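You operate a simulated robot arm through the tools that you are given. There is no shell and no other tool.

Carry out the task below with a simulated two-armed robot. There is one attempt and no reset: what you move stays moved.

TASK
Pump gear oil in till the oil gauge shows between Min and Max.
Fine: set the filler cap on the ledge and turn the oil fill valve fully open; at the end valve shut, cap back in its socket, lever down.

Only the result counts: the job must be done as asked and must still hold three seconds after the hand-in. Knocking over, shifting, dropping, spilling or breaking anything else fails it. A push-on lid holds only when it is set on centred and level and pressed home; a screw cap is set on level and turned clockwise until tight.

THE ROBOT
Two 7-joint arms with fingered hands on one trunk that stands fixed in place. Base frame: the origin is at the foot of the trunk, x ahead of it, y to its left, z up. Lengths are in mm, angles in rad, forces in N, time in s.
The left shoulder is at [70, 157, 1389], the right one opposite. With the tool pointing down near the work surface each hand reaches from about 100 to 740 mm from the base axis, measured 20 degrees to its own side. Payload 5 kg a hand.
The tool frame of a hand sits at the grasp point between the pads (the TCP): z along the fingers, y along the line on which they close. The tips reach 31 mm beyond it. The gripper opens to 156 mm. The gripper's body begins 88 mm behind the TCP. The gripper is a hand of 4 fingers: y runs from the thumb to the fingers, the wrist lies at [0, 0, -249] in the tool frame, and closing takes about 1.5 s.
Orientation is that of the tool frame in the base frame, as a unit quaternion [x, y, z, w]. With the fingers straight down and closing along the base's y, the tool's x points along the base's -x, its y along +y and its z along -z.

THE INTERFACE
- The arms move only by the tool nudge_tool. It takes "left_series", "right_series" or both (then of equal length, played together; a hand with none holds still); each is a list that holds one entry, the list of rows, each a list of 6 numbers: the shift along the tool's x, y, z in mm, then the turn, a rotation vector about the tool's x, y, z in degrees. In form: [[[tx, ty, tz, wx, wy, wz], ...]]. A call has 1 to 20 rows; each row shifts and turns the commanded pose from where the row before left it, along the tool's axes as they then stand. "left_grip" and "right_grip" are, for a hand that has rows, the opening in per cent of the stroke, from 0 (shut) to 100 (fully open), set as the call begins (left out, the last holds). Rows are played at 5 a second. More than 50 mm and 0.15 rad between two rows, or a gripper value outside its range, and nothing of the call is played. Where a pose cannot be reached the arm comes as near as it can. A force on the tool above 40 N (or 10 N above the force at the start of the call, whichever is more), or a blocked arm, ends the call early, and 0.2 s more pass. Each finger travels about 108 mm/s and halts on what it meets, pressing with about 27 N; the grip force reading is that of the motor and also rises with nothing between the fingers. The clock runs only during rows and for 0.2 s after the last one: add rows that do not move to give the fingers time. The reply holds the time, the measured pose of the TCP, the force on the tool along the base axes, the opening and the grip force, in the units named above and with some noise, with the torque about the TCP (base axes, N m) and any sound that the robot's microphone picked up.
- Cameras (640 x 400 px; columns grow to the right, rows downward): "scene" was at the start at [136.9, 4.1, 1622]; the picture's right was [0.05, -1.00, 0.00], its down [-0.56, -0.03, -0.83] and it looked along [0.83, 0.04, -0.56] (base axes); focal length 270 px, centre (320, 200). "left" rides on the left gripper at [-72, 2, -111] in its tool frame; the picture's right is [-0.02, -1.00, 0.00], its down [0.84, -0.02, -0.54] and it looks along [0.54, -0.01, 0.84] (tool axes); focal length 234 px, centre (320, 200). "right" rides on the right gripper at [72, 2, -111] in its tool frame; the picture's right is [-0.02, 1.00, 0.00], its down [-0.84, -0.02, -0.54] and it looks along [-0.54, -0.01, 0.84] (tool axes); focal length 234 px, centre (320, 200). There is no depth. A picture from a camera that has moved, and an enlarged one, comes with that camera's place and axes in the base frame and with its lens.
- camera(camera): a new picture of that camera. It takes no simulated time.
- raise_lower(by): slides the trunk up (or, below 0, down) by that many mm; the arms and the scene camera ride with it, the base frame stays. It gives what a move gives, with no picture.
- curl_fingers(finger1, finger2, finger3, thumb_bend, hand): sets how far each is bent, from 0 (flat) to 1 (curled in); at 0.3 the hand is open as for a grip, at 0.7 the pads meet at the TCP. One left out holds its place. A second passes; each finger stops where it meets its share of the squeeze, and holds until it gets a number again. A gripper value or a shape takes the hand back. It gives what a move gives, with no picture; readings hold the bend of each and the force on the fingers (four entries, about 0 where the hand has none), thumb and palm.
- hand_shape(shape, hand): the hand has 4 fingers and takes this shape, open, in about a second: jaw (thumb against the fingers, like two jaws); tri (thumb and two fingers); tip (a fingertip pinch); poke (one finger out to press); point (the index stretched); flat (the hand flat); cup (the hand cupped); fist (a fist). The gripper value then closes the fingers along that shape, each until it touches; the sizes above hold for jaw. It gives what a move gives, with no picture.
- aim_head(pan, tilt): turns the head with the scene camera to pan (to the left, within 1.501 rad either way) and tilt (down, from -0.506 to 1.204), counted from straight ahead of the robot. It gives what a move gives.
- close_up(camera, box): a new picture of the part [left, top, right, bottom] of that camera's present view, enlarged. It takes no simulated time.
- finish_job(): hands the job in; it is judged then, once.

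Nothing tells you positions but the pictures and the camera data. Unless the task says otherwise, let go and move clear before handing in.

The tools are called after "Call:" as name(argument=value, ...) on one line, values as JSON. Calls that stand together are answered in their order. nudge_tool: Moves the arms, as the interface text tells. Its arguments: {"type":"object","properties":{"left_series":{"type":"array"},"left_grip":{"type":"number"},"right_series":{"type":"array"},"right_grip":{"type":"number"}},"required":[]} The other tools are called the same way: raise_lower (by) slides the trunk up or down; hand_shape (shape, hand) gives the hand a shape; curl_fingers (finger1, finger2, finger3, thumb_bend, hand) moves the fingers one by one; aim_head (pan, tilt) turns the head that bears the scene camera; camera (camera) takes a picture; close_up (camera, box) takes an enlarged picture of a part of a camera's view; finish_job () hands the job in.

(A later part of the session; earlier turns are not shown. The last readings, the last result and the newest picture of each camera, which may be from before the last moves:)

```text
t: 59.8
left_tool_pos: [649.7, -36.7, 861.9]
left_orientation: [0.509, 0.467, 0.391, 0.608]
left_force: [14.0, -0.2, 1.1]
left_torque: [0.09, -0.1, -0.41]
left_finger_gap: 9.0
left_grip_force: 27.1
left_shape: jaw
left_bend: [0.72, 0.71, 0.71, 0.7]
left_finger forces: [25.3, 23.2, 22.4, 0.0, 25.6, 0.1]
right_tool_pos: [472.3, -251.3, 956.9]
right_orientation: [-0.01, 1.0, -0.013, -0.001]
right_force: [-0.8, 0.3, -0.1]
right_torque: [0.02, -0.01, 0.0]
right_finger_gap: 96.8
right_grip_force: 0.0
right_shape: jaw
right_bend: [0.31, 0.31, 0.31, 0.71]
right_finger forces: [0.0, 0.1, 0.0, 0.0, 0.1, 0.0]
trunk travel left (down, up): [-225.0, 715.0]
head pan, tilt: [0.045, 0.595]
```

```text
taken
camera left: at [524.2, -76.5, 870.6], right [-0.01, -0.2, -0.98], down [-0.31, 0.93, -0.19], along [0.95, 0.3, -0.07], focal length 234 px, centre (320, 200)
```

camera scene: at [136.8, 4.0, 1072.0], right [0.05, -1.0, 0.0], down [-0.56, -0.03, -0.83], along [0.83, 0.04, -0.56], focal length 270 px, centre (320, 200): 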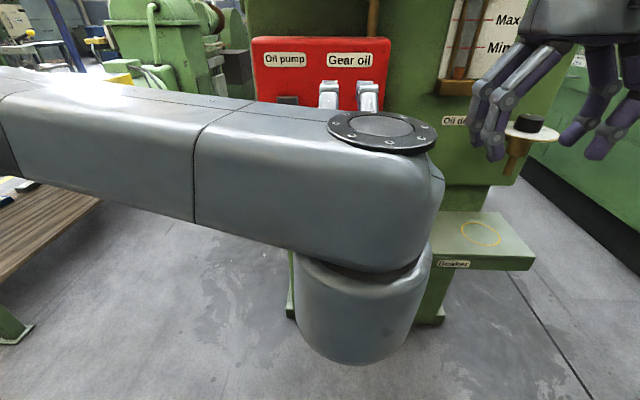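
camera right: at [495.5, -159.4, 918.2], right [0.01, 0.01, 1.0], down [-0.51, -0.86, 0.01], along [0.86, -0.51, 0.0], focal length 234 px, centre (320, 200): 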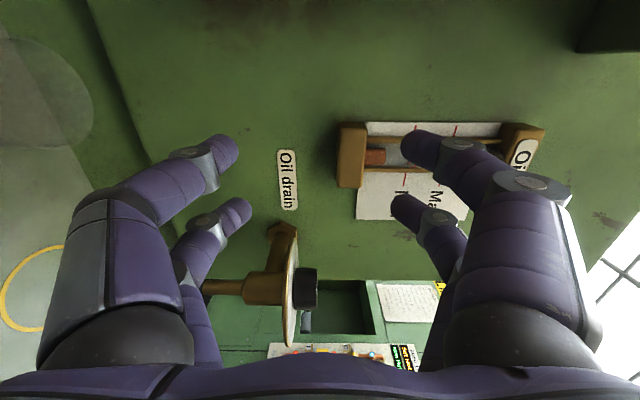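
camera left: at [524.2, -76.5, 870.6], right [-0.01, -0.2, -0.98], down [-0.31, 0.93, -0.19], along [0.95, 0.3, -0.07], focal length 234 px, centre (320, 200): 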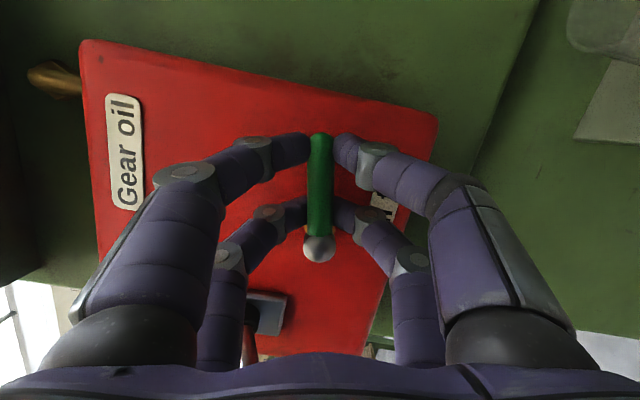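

The handle follows upward freely, so up is the opening direction. I'll continue turning in stages, watching force and the lever clearance.

Call:
nudge_tool(left_series=[[[0.34, 5.07, -0.09, -2.07, 0, -7.73], [0.34, 5.07, -0.09, -2.07, 0, -7.73], [0.34, 5.07, -0.09, -2.07, 0, -7.73], [0.34, 5.07, -0.09, -2.07, 0, -7.73], [0, 0, 0, 0, 0, 0]]])

Call:
camera(camera="left")

Call:
camera(camera="scene")

```text
t: 60.5
left_tool_pos: [649.7, -26.6, 879.4]
left_orientation: [0.402, 0.533, 0.304, 0.68]
left_force: [35.4, -15.3, -7.3]
left_torque: [-0.58, -0.12, -0.58]
left_finger_gap: 7.4
left_grip_force: 26.9
left_shape: jaw
left_bend: [0.72, 0.7, 0.67, 0.7]
left_finger forces: [24.4, 23.2, 27.9, 0.0, 24.2, 0.1]
left hand out of reach, approached as far as the arm can: row 2, 3
right_tool_pos: [476.0, -252.0, 954.8]
right_orientation: [-0.011, 1.0, -0.011, -0.002]
right_force: [-0.6, 0.6, -0.3]
right_torque: [0.01, -0.03, -0.02]
right_finger_gap: 96.4
right_grip_force: 0.1
right_shape: jaw
right_bend: [0.31, 0.31, 0.31, 0.71]
right_finger forces: [0.0, 0.0, 0.0, 0.1, 0.0, 0.0]
trunk travel left (down, up): [-225.0, 715.0]
head pan, tilt: [0.045, 0.595]
stopped in row 3 (left hand): the force on the tool passed its limit at 45 N (the readings are from after the stop); the commanded pose is now the measured one
```

```text
taken
camera left: at [523.7, -62.7, 904.1], right [-0.02, -0.51, -0.86], down [-0.32, 0.82, -0.48], along [0.95, 0.27, -0.18], focal length 234 px, centre (320, 200)
```

left: 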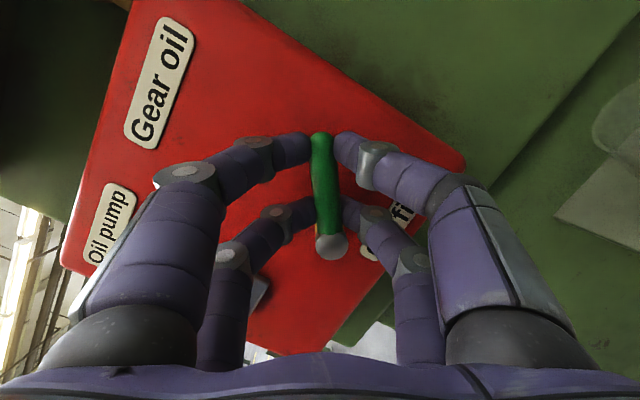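

```text
taken
camera scene: at [141.0, 2.1, 1071.3], right [0.04, -1.0, 0.0], down [-0.56, -0.02, -0.83], along [0.82, 0.04, -0.56], focal length 270 px, centre (320, 200)
```

scene: 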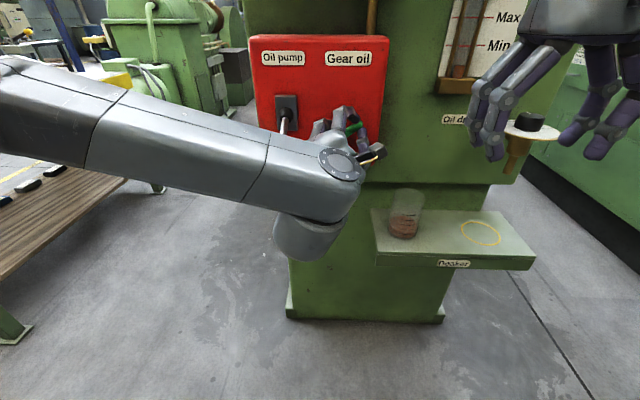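

The handle is at roughly 40 degrees but the left arm ran into its reach limit and built up force. I'll release the handle gently and back out, then finish the opening by pushing with the right hand.

Call:
nudge_tool(left_series=[[[0, 0, 0, 0, 0, 0], [0, 0, 0, 0, 0, 0], [0, 0, 0, 0, 0, 0]]], left_grip=45)

Call:
camera(camera="left")

```text
t: 61.3
left_tool_pos: [642.7, -25.3, 884.2]
left_orientation: [0.4, 0.531, 0.305, 0.681]
left_force: [0.1, -0.4, -0.2]
left_torque: [-0.01, 0.05, -0.05]
left_finger_gap: 69.5
left_grip_force: 0.1
left_shape: jaw
left_bend: [0.73, 0.73, 0.73, 0.7]
left_finger forces: [0.0, 0.0, 0.0, 0.0, 0.0, 0.0]
right_tool_pos: [471.6, -249.8, 957.3]
right_orientation: [-0.011, 1.0, -0.014, 0.001]
right_force: [-0.1, -0.7, 0.3]
right_torque: [-0.02, -0.02, -0.01]
right_finger_gap: 96.8
right_grip_force: 0.0
right_shape: jaw
right_bend: [0.31, 0.31, 0.31, 0.71]
right_finger forces: [0.0, 0.0, 0.0, 0.0, 0.0, 0.1]
trunk travel left (down, up): [-225.0, 715.0]
head pan, tilt: [0.045, 0.595]
```

```text
taken
camera left: at [518.1, -61.3, 907.4], right [-0.02, -0.51, -0.86], down [-0.32, 0.82, -0.48], along [0.95, 0.27, -0.18], focal length 234 px, centre (320, 200)
```

left: 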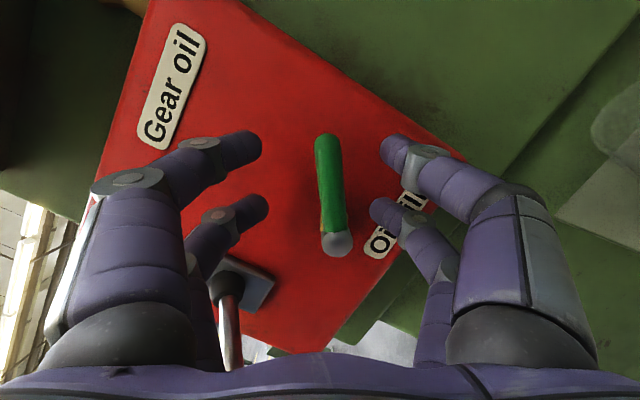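

The handle stays at about 37 degrees when released. I'll retract the left hand straight back first.

Call:
nudge_tool(left_series=[[[0, 0, -25, 0, 0, 0], [0, 0, -30, 0, 0, 0], [0, 0, -30, 0, 0, 0], [0, 0, -30, 0, 0, 0], [0, 0, 0, 0, 0, 0]]])

Call:
camera(camera="left")

Call:
camera(camera="scene")

```text
t: 62.5
left_tool_pos: [542.9, -3.5, 872.8]
left_orientation: [0.399, 0.533, 0.305, 0.681]
left_force: [0.4, 0.2, 0.2]
left_torque: [0.02, -0.02, 0.0]
left_finger_gap: 69.4
left_grip_force: 0.0
left_shape: jaw
left_bend: [0.73, 0.73, 0.73, 0.7]
left_finger forces: [0.0, 0.0, 0.1, 0.0, 0.1, 0.0]
left hand out of reach, approached as far as the arm can: row 4
right_tool_pos: [471.9, -251.0, 957.6]
right_orientation: [-0.011, 1.0, -0.014, 0.001]
right_force: [-1.2, -0.6, -0.7]
right_torque: [0.01, -0.02, 0.0]
right_finger_gap: 96.5
right_grip_force: 0.1
right_shape: jaw
right_bend: [0.31, 0.31, 0.31, 0.71]
right_finger forces: [0.0, 0.0, 0.0, 0.0, 0.0, 0.0]
trunk travel left (down, up): [-225.0, 715.0]
head pan, tilt: [0.045, 0.595]
```

```text
taken
camera left: at [416.3, -39.1, 895.4], right [-0.02, -0.52, -0.86], down [-0.32, 0.81, -0.48], along [0.95, 0.27, -0.18], focal length 234 px, centre (320, 200)
```

left: 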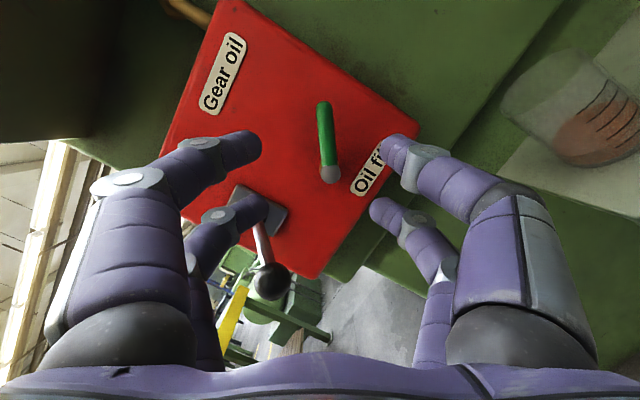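

```text
taken
camera scene: at [136.6, 4.0, 1072.0], right [0.05, -1.0, 0.0], down [-0.56, -0.03, -0.83], along [0.83, 0.04, -0.56], focal length 270 px, centre (320, 200)
```

scene: 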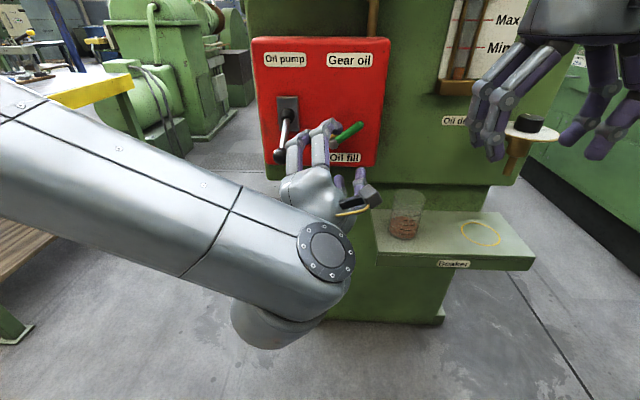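

Call:
nudge_tool(left_series=[[[0, 0, 0, -2, -0.16, -7.96], [0, 0, 0, -2, -0.16, -7.96], [0, 0, 0, -2, -0.16, -7.96], [0, 0, 0, -2, -0.16, -7.96], [0, 0, 0, -2, -0.16, -7.96], [0, 0, 0, -2, -0.16, -7.96], [0, 0, 0, -2, -0.16, -7.96], [0, 0, 0, 0, 0, 0]]])

Call:
camera(camera="left")

Call:
camera(camera="scene")

```text
t: 64.3
left_tool_pos: [537.5, 14.0, 894.8]
left_orientation: [0.026, 0.611, 0.008, 0.791]
left_force: [-0.1, 0.3, 0.0]
left_torque: [0.01, 0.0, 0.01]
left_finger_gap: 69.7
left_grip_force: 0.1
left_shape: jaw
left_bend: [0.73, 0.73, 0.73, 0.7]
left_finger forces: [0.0, 0.0, 0.0, 0.0, 0.0, 0.1]
left hand out of reach, approached as far as the arm can: row 4, 5, 6, 7
right_tool_pos: [472.3, -251.3, 957.3]
right_orientation: [-0.01, 1.0, -0.013, 0.0]
right_force: [-0.4, 0.1, -0.8]
right_torque: [0.0, 0.02, 0.02]
right_finger_gap: 96.5
right_grip_force: 0.1
right_shape: jaw
right_bend: [0.31, 0.31, 0.31, 0.71]
right_finger forces: [0.1, 0.1, 0.0, 0.1, 0.0, 0.0]
trunk travel left (down, up): [-225.0, 715.0]
head pan, tilt: [0.045, 0.595]
```

```text
taken
camera left: at [411.8, 16.6, 937.7], right [-0.03, -1.0, -0.03], down [-0.32, 0.03, -0.95], along [0.95, -0.02, -0.32], focal length 234 px, centre (320, 200)
```

left: 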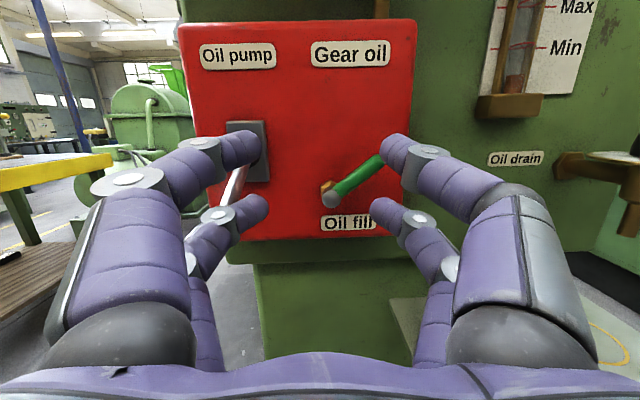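

```text
taken
camera scene: at [136.8, 4.0, 1072.0], right [0.05, -1.0, 0.0], down [-0.56, -0.03, -0.83], along [0.83, 0.04, -0.56], focal length 270 px, centre (320, 200)
```

scene: 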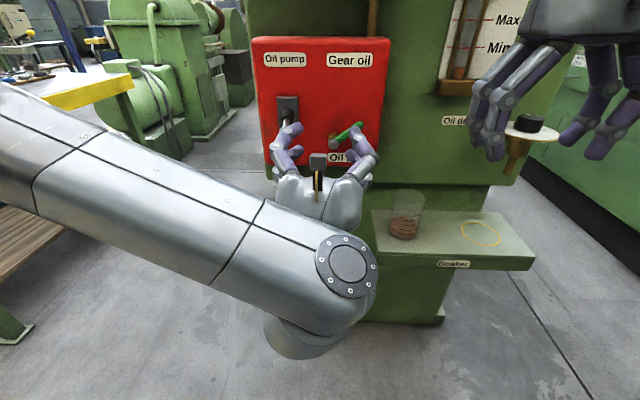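

Now I have a clear view: the handle stands at about 40 degrees. I'll level the left hand at y about -15 so that closing thumb and finger pairs left and right of the handle will bring it upright.

Call:
nudge_tool(left_series=[[[0, -10, 0, 0, 5, 0], [0, -10, 0, 0, 5, 0], [0, -9, 0, 0, 4.5, 0], [0, 0, 0, 0, 0, 0]]])

Call:
nudge_tool(left_series=[[[0, 0, 0, 0, 0, 0], [0, 0, 0, 0, 0, 0], [0, 0, 0, 0, 0, 0]]], left_grip=68)

Call:
camera(camera="left")

```text
t: 65.3
left_tool_pos: [539.1, -12.7, 893.9]
left_orientation: [0.025, 0.706, 0.012, 0.708]
left_force: [0.3, 0.2, 0.2]
left_torque: [0.01, -0.02, -0.04]
left_finger_gap: 69.8
left_grip_force: 0.0
left_shape: jaw
left_bend: [0.73, 0.73, 0.73, 0.7]
left_finger forces: [0.0, 0.1, 0.0, 0.0, 0.1, 0.0]
right_tool_pos: [471.4, -251.6, 957.2]
right_orientation: [-0.01, 1.0, -0.012, 0.001]
right_force: [-0.1, 0.2, 0.1]
right_torque: [0.02, -0.01, 0.05]
right_finger_gap: 96.8
right_grip_force: 0.1
right_shape: jaw
right_bend: [0.31, 0.31, 0.31, 0.71]
right_finger forces: [0.1, 0.1, 0.1, 0.0, 0.1, 0.0]
trunk travel left (down, up): [-225.0, 715.0]
head pan, tilt: [0.045, 0.595]
```

```text
t: 66.1
left_tool_pos: [539.0, -13.2, 893.3]
left_orientation: [0.026, 0.706, 0.011, 0.708]
left_force: [0.9, 1.2, 0.8]
left_torque: [-0.01, -0.01, -0.04]
left_finger_gap: 105.4
left_grip_force: 0.1
left_shape: jaw
left_bend: [0.29, 0.29, 0.29, 0.62]
left_finger forces: [0.0, 0.0, 0.0, 0.0, 0.0, 0.1]
right_tool_pos: [471.0, -252.6, 956.6]
right_orientation: [-0.01, 1.0, -0.013, 0.0]
right_force: [0.0, -0.3, -0.2]
right_torque: [0.02, 0.03, -0.02]
right_finger_gap: 96.3
right_grip_force: 0.0
right_shape: jaw
right_bend: [0.31, 0.31, 0.31, 0.71]
right_finger forces: [0.1, 0.1, 0.0, 0.1, 0.0, 0.0]
trunk travel left (down, up): [-225.0, 715.0]
head pan, tilt: [0.045, 0.595]
```

```text
taken
camera left: at [427.1, -13.5, 965.4], right [-0.02, -1.0, -0.03], down [-0.54, 0.03, -0.84], along [0.84, 0.0, -0.54], focal length 234 px, centre (320, 200)
```

left: 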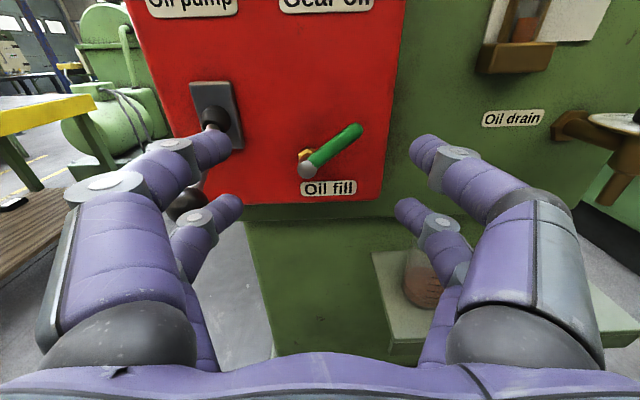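

I'll narrow the gap to about 90 mm, shift to y -20 and move forward so the handle lies between the thumb and finger pairs.

Call:
nudge_tool(left_series=[[[0, -7, 0, 0, 0, 0], [0, 0, 0, 0, 0, 0]]], left_grip=58)

Call:
nudge_tool(left_series=[[[0, 0, 25, 0, 0, 0], [0, 0, 25, 0, 0, 0], [0, 0, 25, 0, 0, 0], [0, 0, 20, 0, 0, 0], [0, 0, 0, 0, 0, 0]]])

Call:
camera(camera="left")

Call:
camera(camera="scene")

```text
t: 66.7
left_tool_pos: [537.9, -19.7, 893.3]
left_orientation: [0.026, 0.706, 0.011, 0.708]
left_force: [0.7, 0.1, -0.5]
left_torque: [-0.01, -0.04, 0.02]
left_finger_gap: 91.2
left_grip_force: 0.0
left_shape: jaw
left_bend: [0.72, 0.72, 0.72, 0.7]
left_finger forces: [0.0, 0.0, 0.0, 0.0, 0.1, 0.1]
right_tool_pos: [471.3, -252.0, 957.2]
right_orientation: [-0.011, 1.0, -0.013, 0.001]
right_force: [-0.7, -0.7, -0.2]
right_torque: [-0.01, -0.04, 0.0]
right_finger_gap: 96.6
right_grip_force: 0.0
right_shape: jaw
right_bend: [0.31, 0.31, 0.31, 0.71]
right_finger forces: [0.1, 0.0, 0.0, 0.0, 0.0, 0.0]
trunk travel left (down, up): [-225.0, 715.0]
head pan, tilt: [0.045, 0.595]
```

```text
t: 67.9
left_tool_pos: [632.5, -21.8, 892.8]
left_orientation: [0.026, 0.706, 0.011, 0.708]
left_force: [0.4, -0.3, 0.0]
left_torque: [-0.03, 0.0, 0.04]
left_finger_gap: 91.1
left_grip_force: 0.0
left_shape: jaw
left_bend: [0.72, 0.72, 0.72, 0.7]
left_finger forces: [0.0, 0.0, 0.0, 0.0, 0.0, 0.0]
right_tool_pos: [471.7, -251.4, 956.2]
right_orientation: [-0.011, 1.0, -0.013, 0.001]
right_force: [0.1, 0.9, -0.1]
right_torque: [0.01, 0.0, -0.02]
right_finger_gap: 96.5
right_grip_force: 0.0
right_shape: jaw
right_bend: [0.31, 0.31, 0.31, 0.71]
right_finger forces: [0.0, 0.0, 0.1, 0.0, 0.0, 0.0]
trunk travel left (down, up): [-225.0, 715.0]
head pan, tilt: [0.045, 0.595]
```

```text
taken
camera left: at [521.3, -22.6, 964.3], right [-0.02, -1.0, -0.03], down [-0.54, 0.03, -0.84], along [0.84, 0.0, -0.54], focal length 234 px, centre (320, 200)
```

left: 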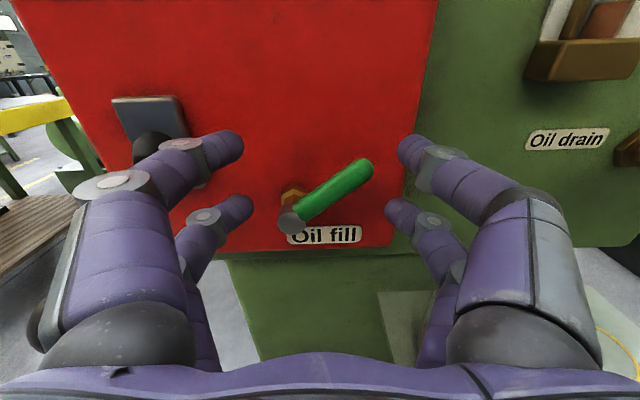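

```text
taken
camera scene: at [136.7, 3.9, 1072.1], right [0.05, -1.0, 0.0], down [-0.56, -0.03, -0.83], along [0.83, 0.04, -0.56], focal length 270 px, centre (320, 200)
```

scene: 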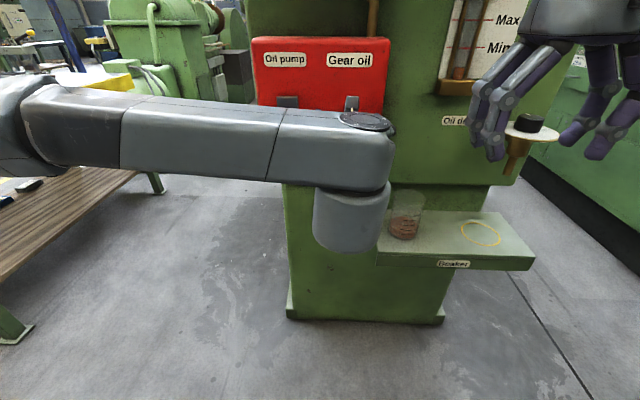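

Call:
nudge_tool(left_series=[[[0, 0, 8, 0, 0, 0], [0, 0, 8, 0, 0, 0], [0, 0, 0, 0, 0, 0]]])

Call:
nudge_tool(left_series=[[[0, 0, 0, 0, 0, 0], [0, 0, 0, 0, 0, 0], [0, 0, 0, 0, 0, 0], [0, 0, 0, 0, 0, 0], [0, 0, 0, 0, 0, 0], [0, 0, 0, 0, 0, 0]]], left_grip=3)

Call:
camera(camera="left")

```text
t: 68.7
left_tool_pos: [646.4, -23.7, 894.9]
left_orientation: [0.025, 0.706, 0.012, 0.708]
left_force: [-0.6, -0.3, -0.6]
left_torque: [0.01, 0.03, -0.01]
left_finger_gap: 91.0
left_grip_force: 0.1
left_shape: jaw
left_bend: [0.72, 0.72, 0.72, 0.7]
left_finger forces: [0.1, 0.1, 0.0, 0.0, 0.0, 0.1]
right_tool_pos: [471.4, -250.6, 957.2]
right_orientation: [-0.01, 1.0, -0.013, 0.0]
right_force: [-0.2, 0.6, 0.0]
right_torque: [-0.04, -0.01, 0.0]
right_finger_gap: 96.5
right_grip_force: 0.0
right_shape: jaw
right_bend: [0.31, 0.31, 0.31, 0.71]
right_finger forces: [0.1, 0.0, 0.0, 0.0, 0.0, 0.0]
trunk travel left (down, up): [-225.0, 715.0]
head pan, tilt: [0.045, 0.595]
```

```text
t: 70.1
left_tool_pos: [647.3, -23.1, 894.6]
left_orientation: [0.026, 0.706, 0.012, 0.708]
left_force: [0.5, 3.4, 3.1]
left_torque: [0.16, -0.09, 0.03]
left_finger_gap: 6.6
left_grip_force: 0.0
left_shape: jaw
left_bend: [0.71, 0.61, 0.63, 0.7]
left_finger forces: [0.1, 6.2, 3.5, 0.0, 0.0, 0.0]
right_tool_pos: [472.8, -251.2, 957.2]
right_orientation: [-0.01, 1.0, -0.013, 0.0]
right_force: [-0.6, -0.5, -0.8]
right_torque: [-0.01, -0.03, 0.03]
right_finger_gap: 96.6
right_grip_force: 0.1
right_shape: jaw
right_bend: [0.31, 0.31, 0.31, 0.71]
right_finger forces: [0.0, 0.0, 0.0, 0.0, 0.0, 0.1]
trunk travel left (down, up): [-225.0, 715.0]
head pan, tilt: [0.045, 0.595]
```

```text
taken
camera left: at [536.0, -23.9, 965.8], right [-0.02, -1.0, -0.03], down [-0.54, 0.03, -0.84], along [0.84, 0.0, -0.54], focal length 234 px, centre (320, 200)
```

left: 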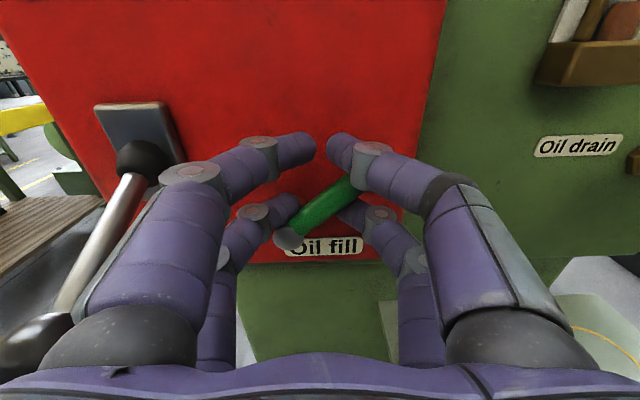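

The lower finger pair now holds the handle. I'll move the hand left and slightly up along the arc to bring the handle toward vertical.

Call:
nudge_tool(left_series=[[[-3, 4, 0, 0, 0, 0], [-3, 5, 0, 0, 0, 0], [-2, 5, 0, 0, 0, 0], [0, 0, 0, 0, 0, 0]]])

Call:
camera(camera="left")

```text
t: 71.1
left_tool_pos: [647.6, -12.4, 901.2]
left_orientation: [0.026, 0.706, 0.011, 0.708]
left_force: [0.6, -4.0, 0.5]
left_torque: [-0.15, 0.0, -0.06]
left_finger_gap: 5.3
left_grip_force: 0.0
left_shape: jaw
left_bend: [0.71, 0.67, 0.62, 0.7]
left_finger forces: [0.0, 0.5, 6.6, 0.1, 3.4, 0.0]
right_tool_pos: [472.1, -252.4, 956.6]
right_orientation: [-0.01, 1.0, -0.012, 0.0]
right_force: [0.3, 0.3, -0.3]
right_torque: [-0.01, 0.02, 0.04]
right_finger_gap: 96.6
right_grip_force: 0.1
right_shape: jaw
right_bend: [0.31, 0.31, 0.31, 0.71]
right_finger forces: [0.0, 0.1, 0.0, 0.1, 0.0, 0.1]
trunk travel left (down, up): [-225.0, 715.0]
head pan, tilt: [0.045, 0.595]
```

```text
taken
camera left: at [536.4, -12.0, 974.1], right [-0.02, -1.0, -0.03], down [-0.54, 0.04, -0.84], along [0.84, 0.0, -0.54], focal length 234 px, centre (320, 200)
```

left: 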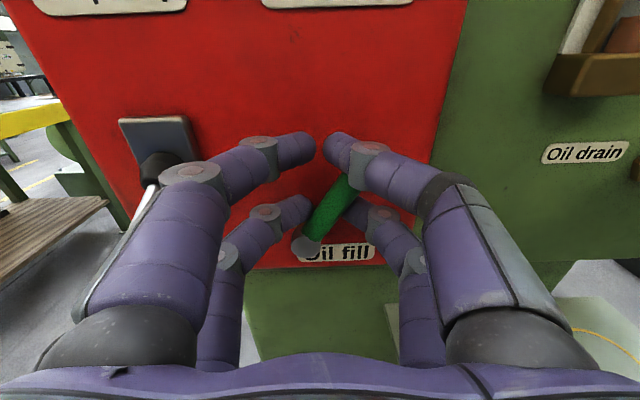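

Call:
nudge_tool(left_series=[[[-2, 5, 0, 0, 0, 0], [-2, 5, 0, 0, 0, 0], [-1, 4, 0, 0, 0, 0], [0, 0, 0, 0, 0, 0]]])

Call:
camera(camera="left")

```text
t: 72.1
left_tool_pos: [648.9, 4.1, 909.1]
left_orientation: [0.026, 0.705, 0.011, 0.708]
left_force: [-2.9, -7.0, 3.6]
left_torque: [-0.33, -0.05, -0.22]
left_finger_gap: 5.9
left_grip_force: 0.1
left_shape: jaw
left_bend: [0.71, 0.68, 0.59, 0.71]
left_finger forces: [0.1, 0.1, 8.3, 0.0, 6.0, 0.0]
right_tool_pos: [471.2, -253.1, 957.1]
right_orientation: [-0.01, 1.0, -0.012, 0.001]
right_force: [0.2, 0.2, 0.2]
right_torque: [-0.03, 0.01, -0.01]
right_finger_gap: 96.7
right_grip_force: 0.0
right_shape: jaw
right_bend: [0.31, 0.31, 0.31, 0.71]
right_finger forces: [0.0, 0.1, 0.1, 0.0, 0.0, 0.0]
trunk travel left (down, up): [-225.0, 715.0]
head pan, tilt: [0.045, 0.595]
```

```text
taken
camera left: at [537.0, 2.5, 980.0], right [-0.02, -1.0, -0.03], down [-0.54, 0.04, -0.84], along [0.84, 0.0, -0.54], focal length 234 px, centre (320, 200)
```

left: 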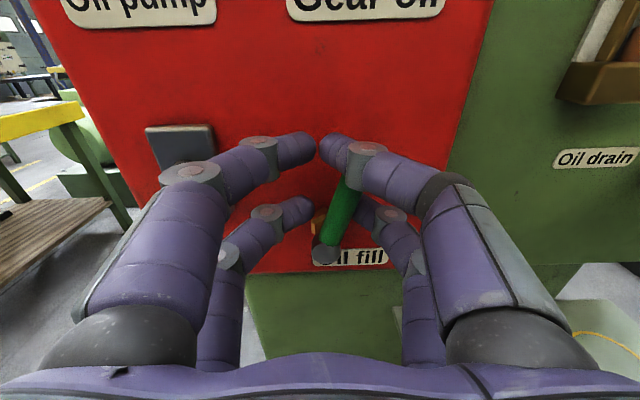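

The handle is at about 75 degrees. A little more to the left should bring it fully upright.

Call:
nudge_tool(left_series=[[[0, 4, 0, 0, 0, 0], [0, 4, 0, 0, 0, 0], [0, 0, 0, 0, 0, 0]]])

Call:
camera(camera="left")

```text
t: 72.9
left_tool_pos: [648.4, 11.8, 909.5]
left_orientation: [0.025, 0.705, 0.012, 0.709]
left_force: [-0.8, -7.8, 7.9]
left_torque: [-0.49, -0.13, -0.19]
left_finger_gap: 5.7
left_grip_force: 0.1
left_shape: jaw
left_bend: [0.71, 0.68, 0.57, 0.71]
left_finger forces: [0.0, 0.0, 10.0, 0.0, 7.2, 0.0]
right_tool_pos: [471.3, -252.5, 957.5]
right_orientation: [-0.01, 1.0, -0.012, 0.0]
right_force: [0.3, -0.3, -0.2]
right_torque: [-0.02, -0.02, 0.04]
right_finger_gap: 96.8
right_grip_force: 0.1
right_shape: jaw
right_bend: [0.31, 0.31, 0.31, 0.71]
right_finger forces: [0.1, 0.0, 0.0, 0.0, 0.0, 0.0]
trunk travel left (down, up): [-225.0, 715.0]
head pan, tilt: [0.045, 0.595]
```

```text
taken
camera left: at [537.0, 11.0, 981.2], right [-0.02, -1.0, -0.03], down [-0.54, 0.03, -0.84], along [0.84, 0.0, -0.54], focal length 234 px, centre (320, 200)
```

left: 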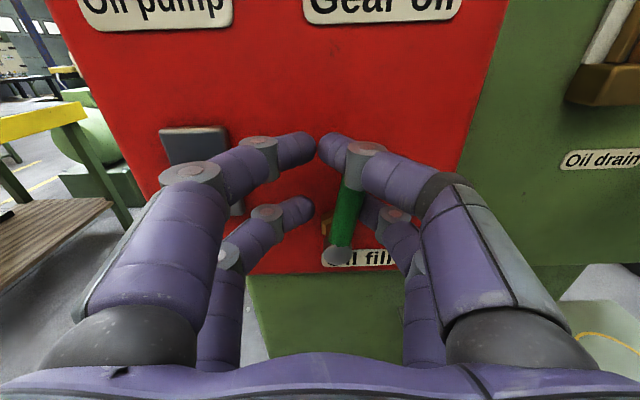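

The handle is near 80 degrees, with the thumb-side fingers giving way. I'll curl those two fingers further to push it the rest of the way.

Call:
curl_fingers(hand="left", finger1=0.66, finger2=0.66, finger3=0.85, thumb_bend=0.85)

Call:
camera(camera="left")

```text
t: 73.9
left_tool_pos: [650.2, 10.8, 907.6]
left_orientation: [0.025, 0.706, 0.013, 0.707]
left_force: [4.1, -6.7, -2.5]
left_torque: [-0.09, -0.05, -0.08]
left_finger_gap: 7.7
left_grip_force: 4.2
left_shape: fingers
left_bend: [0.64, 0.66, 0.62, 0.84]
left_finger forces: [0.0, 0.0, 8.0, 0.0, 0.1, 0.0]
right_tool_pos: [471.9, -251.5, 956.4]
right_orientation: [-0.011, 1.0, -0.012, 0.001]
right_force: [-0.1, 0.3, -0.1]
right_torque: [-0.01, 0.01, 0.03]
right_finger_gap: 96.9
right_grip_force: 0.0
right_shape: jaw
right_bend: [0.31, 0.31, 0.31, 0.71]
right_finger forces: [0.1, 0.0, 0.0, 0.0, 0.1, 0.0]
trunk travel left (down, up): [-225.0, 715.0]
head pan, tilt: [0.045, 0.595]
```

```text
taken
camera left: at [538.2, 10.9, 979.3], right [-0.02, -1.0, -0.03], down [-0.54, 0.04, -0.84], along [0.84, 0.0, -0.54], focal length 234 px, centre (320, 200)
```

left: 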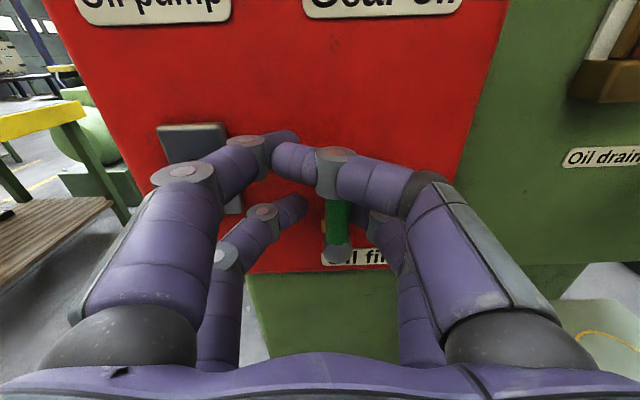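

Call:
close_up(camera="left", box=[280, 130, 400, 275])

```text
2.76 times, centred on (340, 202) of left
camera zoom: at [538.2, 10.9, 979.3], right [-0.02, -1.0, -0.03], down [-0.54, 0.04, -0.84], along [0.84, 0.0, -0.54], focal length 646 px, centre (265, 193)
```

zoom: 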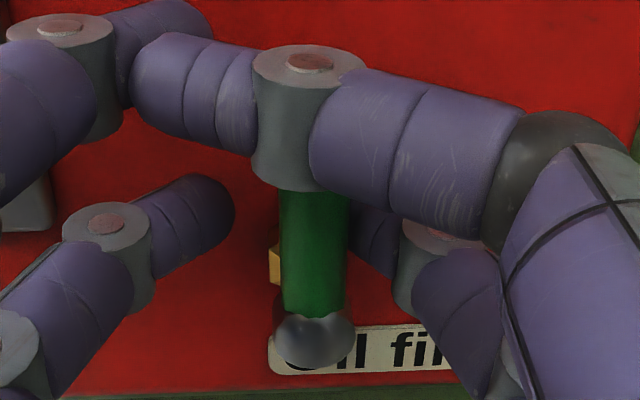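

The handle looks vertical. I'll press a bit more with the lower finger to confirm that it is at its stop.

Call:
curl_fingers(hand="left", finger3=1.0)

Call:
close_up(camera="left", box=[280, 130, 400, 275])

```text
t: 74.9
left_tool_pos: [650.4, 11.8, 908.7]
left_orientation: [0.025, 0.706, 0.011, 0.707]
left_force: [4.4, -7.2, -2.7]
left_torque: [-0.11, -0.07, -0.05]
left_finger_gap: 7.7
left_grip_force: 4.1
left_shape: fingers
left_bend: [0.64, 0.66, 0.62, 0.84]
left_finger forces: [0.0, 0.0, 8.3, 0.0, 0.0, 0.0]
right_tool_pos: [472.7, -252.2, 956.2]
right_orientation: [-0.01, 1.0, -0.012, 0.0]
right_force: [0.0, -0.3, -0.2]
right_torque: [0.0, 0.02, 0.01]
right_finger_gap: 96.4
right_grip_force: 0.1
right_shape: jaw
right_bend: [0.31, 0.31, 0.31, 0.71]
right_finger forces: [0.0, 0.1, 0.1, 0.1, 0.0, 0.0]
trunk travel left (down, up): [-225.0, 715.0]
head pan, tilt: [0.045, 0.595]
```

```text
2.76 times, centred on (340, 202) of left
camera zoom: at [538.2, 10.8, 979.6], right [-0.02, -1.0, -0.03], down [-0.54, 0.04, -0.84], along [0.84, 0.0, -0.54], focal length 646 px, centre (265, 193)
```

zoom: 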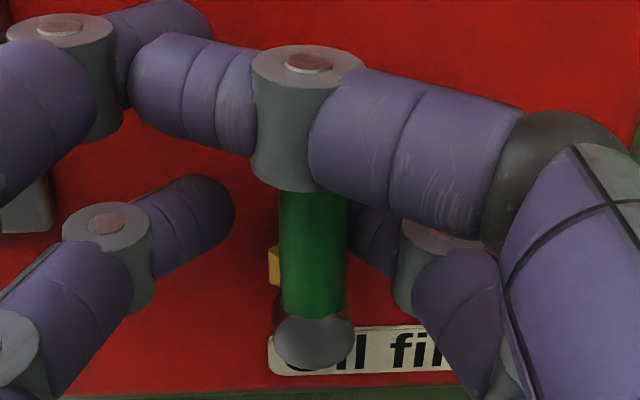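

Call:
nudge_tool(left_series=[[[0, 2, 0, 0, 0, 0], [0, 2, 0, 0, 0, 0], [0, 0, 0, 0, 0, 0]]])

Call:
close_up(camera="left", box=[280, 130, 400, 275])

```text
t: 75.7
left_tool_pos: [649.2, 14.9, 908.6]
left_orientation: [0.026, 0.706, 0.012, 0.707]
left_force: [3.8, -10.7, -2.3]
left_torque: [-0.19, -0.06, -0.18]
left_finger_gap: 8.1
left_grip_force: 5.1
left_shape: fingers
left_bend: [0.64, 0.66, 0.61, 0.84]
left_finger forces: [0.0, 0.0, 10.5, 0.0, 0.0, 0.1]
right_tool_pos: [472.4, -252.4, 956.2]
right_orientation: [-0.01, 1.0, -0.012, 0.0]
right_force: [0.3, 0.2, 0.5]
right_torque: [0.04, -0.01, 0.0]
right_finger_gap: 96.6
right_grip_force: 0.2
right_shape: jaw
right_bend: [0.31, 0.31, 0.31, 0.71]
right_finger forces: [0.0, 0.0, 0.0, 0.0, 0.0, 0.1]
trunk travel left (down, up): [-225.0, 715.0]
head pan, tilt: [0.045, 0.595]
```

```text
2.76 times, centred on (340, 202) of left
camera zoom: at [537.9, 14.0, 979.8], right [-0.02, -1.0, -0.03], down [-0.54, 0.04, -0.84], along [0.84, 0.0, -0.54], focal length 646 px, centre (265, 193)
```

zoom: 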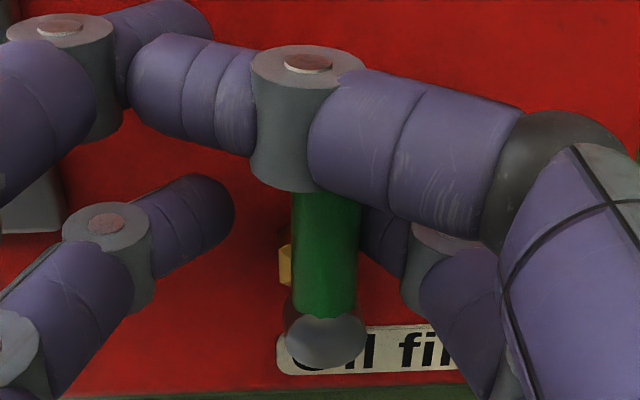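

Force rises without further rotation, so the valve is at its open stop. I'll relax the lower finger and withdraw straight back so nothing drags the handle sideways.

Call:
curl_fingers(hand="left", finger3=0.5)

Call:
nudge_tool(left_series=[[[0, 0, -8, 0, 0, 0], [0, 0, -12, 0, 0, 0], [0, 0, -20, 0, 0, 0], [0, 0, -20, 0, 0, 0], [0, 0, -20, 0, 0, 0], [0, 0, 0, 0, 0, 0]]])

Call:
camera(camera="left")

```text
t: 76.7
left_tool_pos: [649.4, 16.0, 909.1]
left_orientation: [0.025, 0.706, 0.012, 0.708]
left_force: [0.4, 1.1, 0.2]
left_torque: [-0.01, 0.04, 0.0]
left_finger_gap: 8.1
left_grip_force: 0.2
left_shape: fingers
left_bend: [0.64, 0.66, 0.5, 0.84]
left_finger forces: [0.0, 0.0, 0.0, 0.0, 0.0, 0.1]
right_tool_pos: [472.7, -251.5, 957.2]
right_orientation: [-0.01, 1.0, -0.013, 0.0]
right_force: [-0.7, 0.2, -0.1]
right_torque: [-0.01, -0.02, 0.01]
right_finger_gap: 96.6
right_grip_force: 0.1
right_shape: jaw
right_bend: [0.31, 0.31, 0.31, 0.71]
right_finger forces: [0.1, 0.0, 0.2, 0.0, 0.0, 0.0]
trunk travel left (down, up): [-225.0, 715.0]
head pan, tilt: [0.045, 0.595]
```

```text
t: 78.1
left_tool_pos: [568.4, 15.5, 907.4]
left_orientation: [0.025, 0.706, 0.012, 0.708]
left_force: [-0.2, -0.2, -0.2]
left_torque: [0.05, 0.0, -0.03]
left_finger_gap: 8.3
left_grip_force: 0.1
left_shape: fingers
left_bend: [0.64, 0.66, 0.5, 0.84]
left_finger forces: [0.1, 0.1, 0.0, 0.1, 0.0, 0.1]
right_tool_pos: [472.0, -253.4, 956.9]
right_orientation: [-0.01, 1.0, -0.013, 0.0]
right_force: [0.1, -0.3, 0.4]
right_torque: [0.0, -0.03, 0.02]
right_finger_gap: 96.7
right_grip_force: 0.1
right_shape: jaw
right_bend: [0.31, 0.31, 0.31, 0.71]
right_finger forces: [0.0, 0.0, 0.0, 0.0, 0.0, 0.0]
trunk travel left (down, up): [-225.0, 715.0]
head pan, tilt: [0.045, 0.595]
```

```text
taken
camera left: at [456.0, 15.2, 979.9], right [-0.02, -1.0, -0.03], down [-0.54, 0.03, -0.84], along [0.84, 0.0, -0.54], focal length 234 px, centre (320, 200)
```

left: 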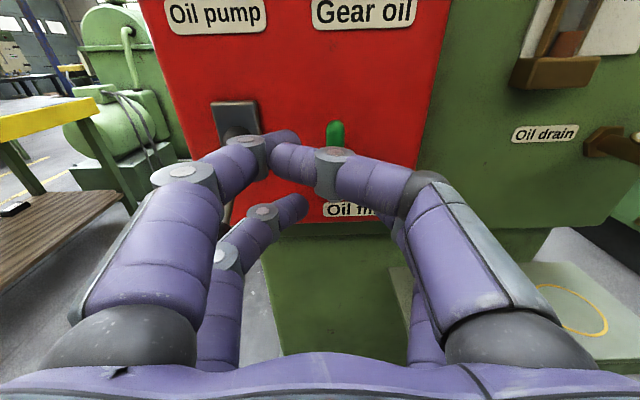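

The handle stays upright. Next is the lever: I'll back the left hand off, open it, and line it up level with the ball at (588, 94, 859).

Call:
nudge_tool(left_series=[[[0, 0, -25, 0, 0, 0], [0, 0, -25, 0, 0, 0], [0, 0, -20, 0, 0, 0], [0, 0, 0, 0, 0, 0]]], left_grip=50)

Call:
nudge_tool(left_series=[[[12, 20, 0, 0, 0, 0], [12, 20, 0, 0, 0, 0], [12, 20, 0, 0, 0, 0], [12, 18, 0, 0, 0, 0], [0, 0, 0, 0, 0, 0]]])

Call:
camera(camera="left")

Call:
camera(camera="scene")

```text
t: 79.1
left_tool_pos: [498.6, 18.7, 905.6]
left_orientation: [0.026, 0.706, 0.01, 0.708]
left_force: [-0.1, 0.0, 0.3]
left_torque: [-0.01, -0.02, -0.02]
left_finger_gap: 77.5
left_grip_force: 0.1
left_shape: jaw
left_bend: [0.73, 0.73, 0.73, 0.7]
left_finger forces: [0.1, 0.0, 0.0, 0.0, 0.1, 0.1]
right_tool_pos: [472.2, -251.5, 956.2]
right_orientation: [-0.01, 1.0, -0.013, 0.0]
right_force: [-0.3, 0.2, 0.7]
right_torque: [0.01, 0.03, -0.03]
right_finger_gap: 96.4
right_grip_force: 0.0
right_shape: jaw
right_bend: [0.31, 0.31, 0.31, 0.71]
right_finger forces: [0.1, 0.0, 0.0, 0.0, 0.0, 0.1]
trunk travel left (down, up): [-225.0, 715.0]
head pan, tilt: [0.045, 0.595]
```

```text
t: 80.3
left_tool_pos: [525.9, 60.6, 895.3]
left_orientation: [0.024, 0.706, 0.011, 0.707]
left_force: [0.3, 0.7, -0.4]
left_torque: [-0.03, 0.02, 0.0]
left_finger_gap: 77.7
left_grip_force: 0.1
left_shape: jaw
left_bend: [0.73, 0.73, 0.73, 0.7]
left_finger forces: [0.0, 0.0, 0.0, 0.0, 0.0, 0.0]
left hand out of reach, approached as far as the arm can: row 1, 2, 3, 4
right_tool_pos: [471.9, -252.0, 957.6]
right_orientation: [-0.01, 1.0, -0.013, 0.001]
right_force: [-0.5, 0.2, -0.2]
right_torque: [0.0, 0.03, -0.02]
right_finger_gap: 96.7
right_grip_force: 0.1
right_shape: jaw
right_bend: [0.31, 0.31, 0.31, 0.71]
right_finger forces: [0.0, 0.0, 0.0, 0.0, 0.1, 0.0]
trunk travel left (down, up): [-225.0, 715.0]
head pan, tilt: [0.045, 0.595]
```

```text
taken
camera left: at [415.1, 60.2, 966.9], right [-0.02, -1.0, -0.02], down [-0.54, 0.03, -0.84], along [0.84, 0.0, -0.54], focal length 234 px, centre (320, 200)
```

left: 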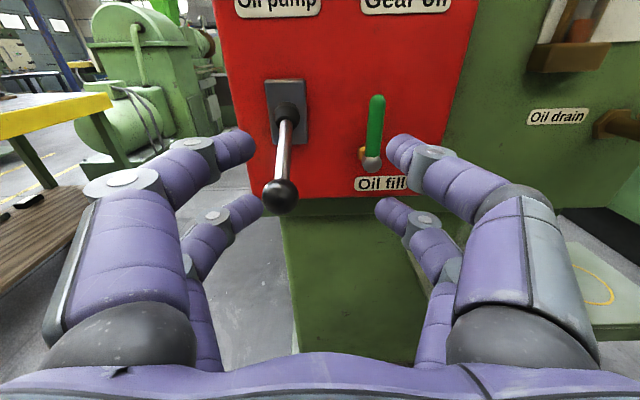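

```text
taken
camera scene: at [136.6, 3.7, 1072.1], right [0.05, -1.0, 0.0], down [-0.56, -0.03, -0.83], along [0.83, 0.04, -0.56], focal length 270 px, centre (320, 200)
```

scene: 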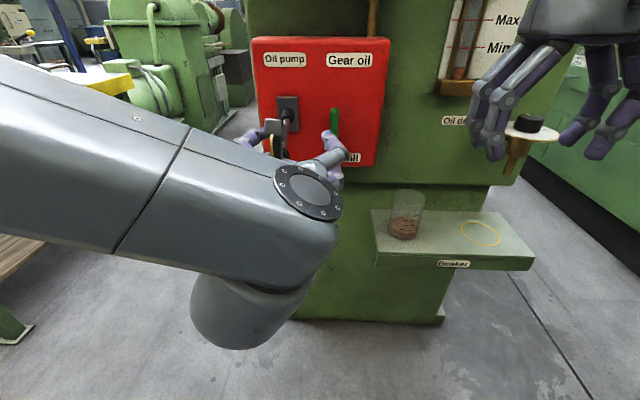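

The reach limit is from the wrist being close to the shoulder, so I'll go forward more: first to y 94 slightly higher, then diagonally forward and down so the ball passes between the finger pairs.

Call:
nudge_tool(left_series=[[[-5, 11, 5, 0, 0, 0], [-5, 11, 5, 0, 0, 0], [-5, 12, 5, 0, 0, 0], [0, 0, 0, 0, 0, 0]]])

Call:
camera(camera="left")

```text
t: 81.3
left_tool_pos: [544.5, 92.8, 914.4]
left_orientation: [0.025, 0.706, 0.011, 0.707]
left_force: [0.0, 0.5, 0.6]
left_torque: [-0.02, -0.01, 0.05]
left_finger_gap: 77.6
left_grip_force: 0.0
left_shape: jaw
left_bend: [0.73, 0.73, 0.73, 0.7]
left_finger forces: [0.0, 0.1, 0.0, 0.0, 0.0, 0.0]
right_tool_pos: [472.2, -251.1, 956.5]
right_orientation: [-0.01, 1.0, -0.014, 0.0]
right_force: [-0.4, -0.2, -0.6]
right_torque: [-0.02, 0.02, 0.02]
right_finger_gap: 96.7
right_grip_force: 0.2
right_shape: jaw
right_bend: [0.31, 0.31, 0.31, 0.71]
right_finger forces: [0.0, 0.0, 0.1, 0.0, 0.0, 0.0]
trunk travel left (down, up): [-225.0, 715.0]
head pan, tilt: [0.045, 0.595]
```

```text
taken
camera left: at [432.3, 92.9, 985.7], right [-0.02, -1.0, -0.03], down [-0.54, 0.03, -0.84], along [0.84, 0.0, -0.54], focal length 234 px, centre (320, 200)
```

left: 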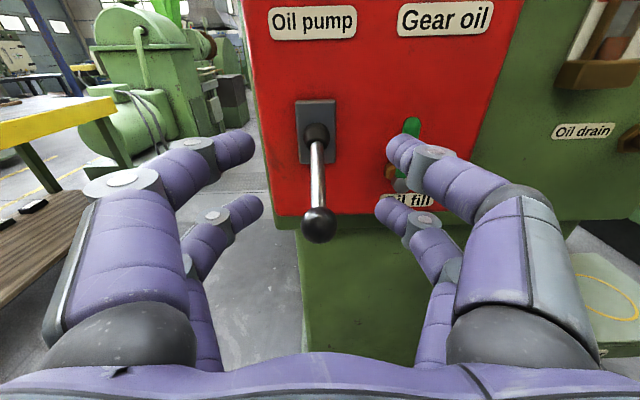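

Call:
nudge_tool(left_series=[[[18, -0.2, 13, 0, 0, 0], [18, -0.2, 13, 0, 0, 0], [19, -0.2, 14, 0, 0, 0], [0, 0, 0, 0, 0, 0]]])

Call:
camera(camera="left")

```text
t: 82.3
left_tool_pos: [579.4, 96.6, 857.7]
left_orientation: [0.025, 0.706, 0.012, 0.708]
left_force: [0.0, -0.7, 0.3]
left_torque: [0.0, -0.02, 0.05]
left_finger_gap: 77.7
left_grip_force: 0.0
left_shape: jaw
left_bend: [0.73, 0.73, 0.73, 0.7]
left_finger forces: [0.1, 0.0, 0.1, 0.1, 0.0, 0.0]
right_tool_pos: [471.3, -251.9, 956.2]
right_orientation: [-0.01, 1.0, -0.014, 0.001]
right_force: [-0.5, 0.3, 0.4]
right_torque: [-0.01, 0.03, 0.0]
right_finger_gap: 96.7
right_grip_force: 0.0
right_shape: jaw
right_bend: [0.31, 0.31, 0.31, 0.71]
right_finger forces: [0.1, 0.0, 0.0, 0.0, 0.0, 0.0]
trunk travel left (down, up): [-225.0, 715.0]
head pan, tilt: [0.045, 0.595]
```

```text
taken
camera left: at [469.3, 95.8, 929.6], right [-0.02, -1.0, -0.03], down [-0.54, 0.03, -0.84], along [0.84, 0.0, -0.54], focal length 234 px, centre (320, 200)
```

left: 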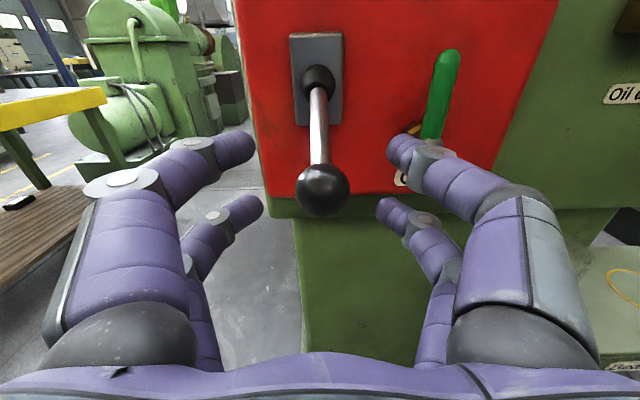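

The ball is centred between the finger pairs. I'll advance 4 mm and close on it.

Call:
nudge_tool(left_series=[[[-1.5, 0, 4, 0, 0, 0], [0, 0, 0, 0, 0, 0]]])

Call:
nudge_tool(left_series=[[[0, 0, 0, 0, 0, 0], [0, 0, 0, 0, 0, 0], [0, 0, 0, 0, 0, 0], [0, 0, 0, 0, 0, 0], [0, 0, 0, 0, 0, 0], [0, 0, 0, 0, 0, 0]]], left_grip=5)

Call:
camera(camera="left")

Call:
camera(camera="scene")

```text
t: 82.9
left_tool_pos: [584.5, 96.0, 858.4]
left_orientation: [0.025, 0.706, 0.011, 0.708]
left_force: [-0.3, 0.5, -0.4]
left_torque: [-0.03, 0.01, -0.01]
left_finger_gap: 77.6
left_grip_force: 0.1
left_shape: jaw
left_bend: [0.73, 0.73, 0.73, 0.7]
left_finger forces: [0.0, 0.1, 0.0, 0.0, 0.0, 0.1]
right_tool_pos: [470.5, -250.5, 957.2]
right_orientation: [-0.011, 1.0, -0.013, -0.001]
right_force: [0.8, 0.7, 0.3]
right_torque: [0.02, -0.01, -0.02]
right_finger_gap: 96.6
right_grip_force: 0.1
right_shape: jaw
right_bend: [0.31, 0.31, 0.31, 0.71]
right_finger forces: [0.1, 0.1, 0.0, 0.1, 0.0, 0.0]
trunk travel left (down, up): [-225.0, 715.0]
head pan, tilt: [0.045, 0.595]
```

```text
t: 84.3
left_tool_pos: [585.0, 97.4, 859.4]
left_orientation: [0.025, 0.706, 0.012, 0.708]
left_force: [0.0, 0.6, 0.0]
left_torque: [-0.01, -0.01, -0.01]
left_finger_gap: 8.2
left_grip_force: 0.2
left_shape: jaw
left_bend: [0.71, 0.71, 0.71, 0.7]
left_finger forces: [0.0, 0.1, 0.0, 0.1, 0.0, 0.1]
right_tool_pos: [472.4, -251.1, 956.6]
right_orientation: [-0.009, 1.0, -0.013, 0.0]
right_force: [0.2, -0.5, 0.8]
right_torque: [0.03, 0.02, 0.0]
right_finger_gap: 96.5
right_grip_force: 0.1
right_shape: jaw
right_bend: [0.31, 0.31, 0.31, 0.71]
right_finger forces: [0.1, 0.0, 0.0, 0.0, 0.0, 0.0]
trunk travel left (down, up): [-225.0, 715.0]
head pan, tilt: [0.045, 0.595]
```

```text
taken
camera left: at [473.6, 95.6, 930.9], right [-0.02, -1.0, -0.03], down [-0.54, 0.03, -0.84], along [0.84, 0.0, -0.54], focal length 234 px, centre (320, 200)
```

left: 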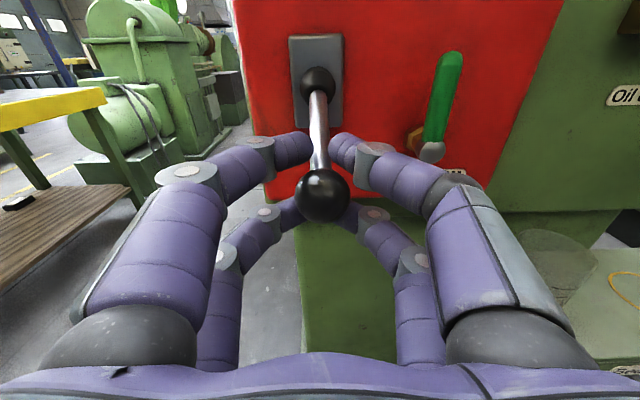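

```text
taken
camera scene: at [136.8, 3.8, 1072.0], right [0.05, -1.0, 0.0], down [-0.56, -0.03, -0.83], along [0.83, 0.04, -0.56], focal length 270 px, centre (320, 200)
```

scene: 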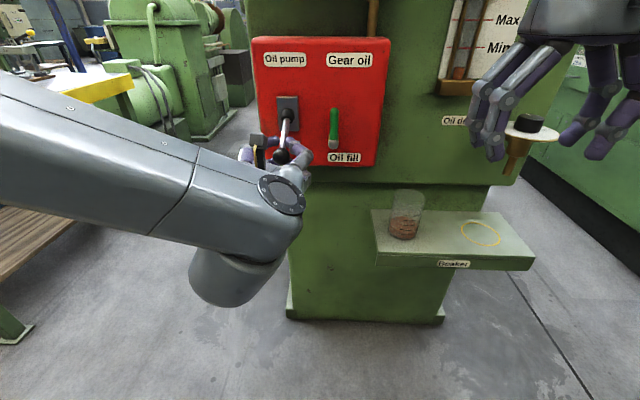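

The ball is caged by the fingers with the shaft passing between the tips. I'll raise the lever along its arc in small steps and watch force and position.

Call:
nudge_tool(left_series=[[[-8, 0.4, -4, 0, 0, 0], [-8.5, 0.4, -3.5, 0, 0, 0], [-8.5, 0.4, -2.5, 0, 0, 0], [-8.5, 0.4, -2, 0, 0, 0], [0, 0, 0, 0, 0, 0]]])

Call:
camera(camera="left")

```text
t: 85.5
left_tool_pos: [572.7, 97.5, 892.4]
left_orientation: [0.026, 0.706, 0.012, 0.708]
left_force: [0.2, -1.2, -0.5]
left_torque: [-0.02, 0.01, -0.05]
left_finger_gap: 8.3
left_grip_force: 0.1
left_shape: jaw
left_bend: [0.71, 0.71, 0.71, 0.7]
left_finger forces: [0.0, 0.1, 1.1, 0.0, 0.0, 0.0]
right_tool_pos: [472.0, -251.4, 957.0]
right_orientation: [-0.01, 1.0, -0.012, 0.001]
right_force: [-0.2, -0.4, 0.2]
right_torque: [-0.01, 0.02, 0.0]
right_finger_gap: 96.5
right_grip_force: 0.0
right_shape: jaw
right_bend: [0.31, 0.31, 0.31, 0.71]
right_finger forces: [0.0, 0.1, 0.0, 0.0, 0.0, 0.0]
trunk travel left (down, up): [-225.0, 715.0]
head pan, tilt: [0.045, 0.595]
```

```text
taken
camera left: at [462.1, 96.5, 964.2], right [-0.02, -1.0, -0.03], down [-0.54, 0.03, -0.84], along [0.84, 0.0, -0.54], focal length 234 px, centre (320, 200)
```

left: 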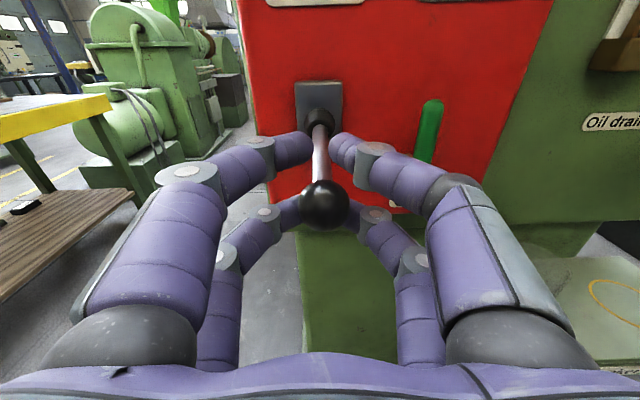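

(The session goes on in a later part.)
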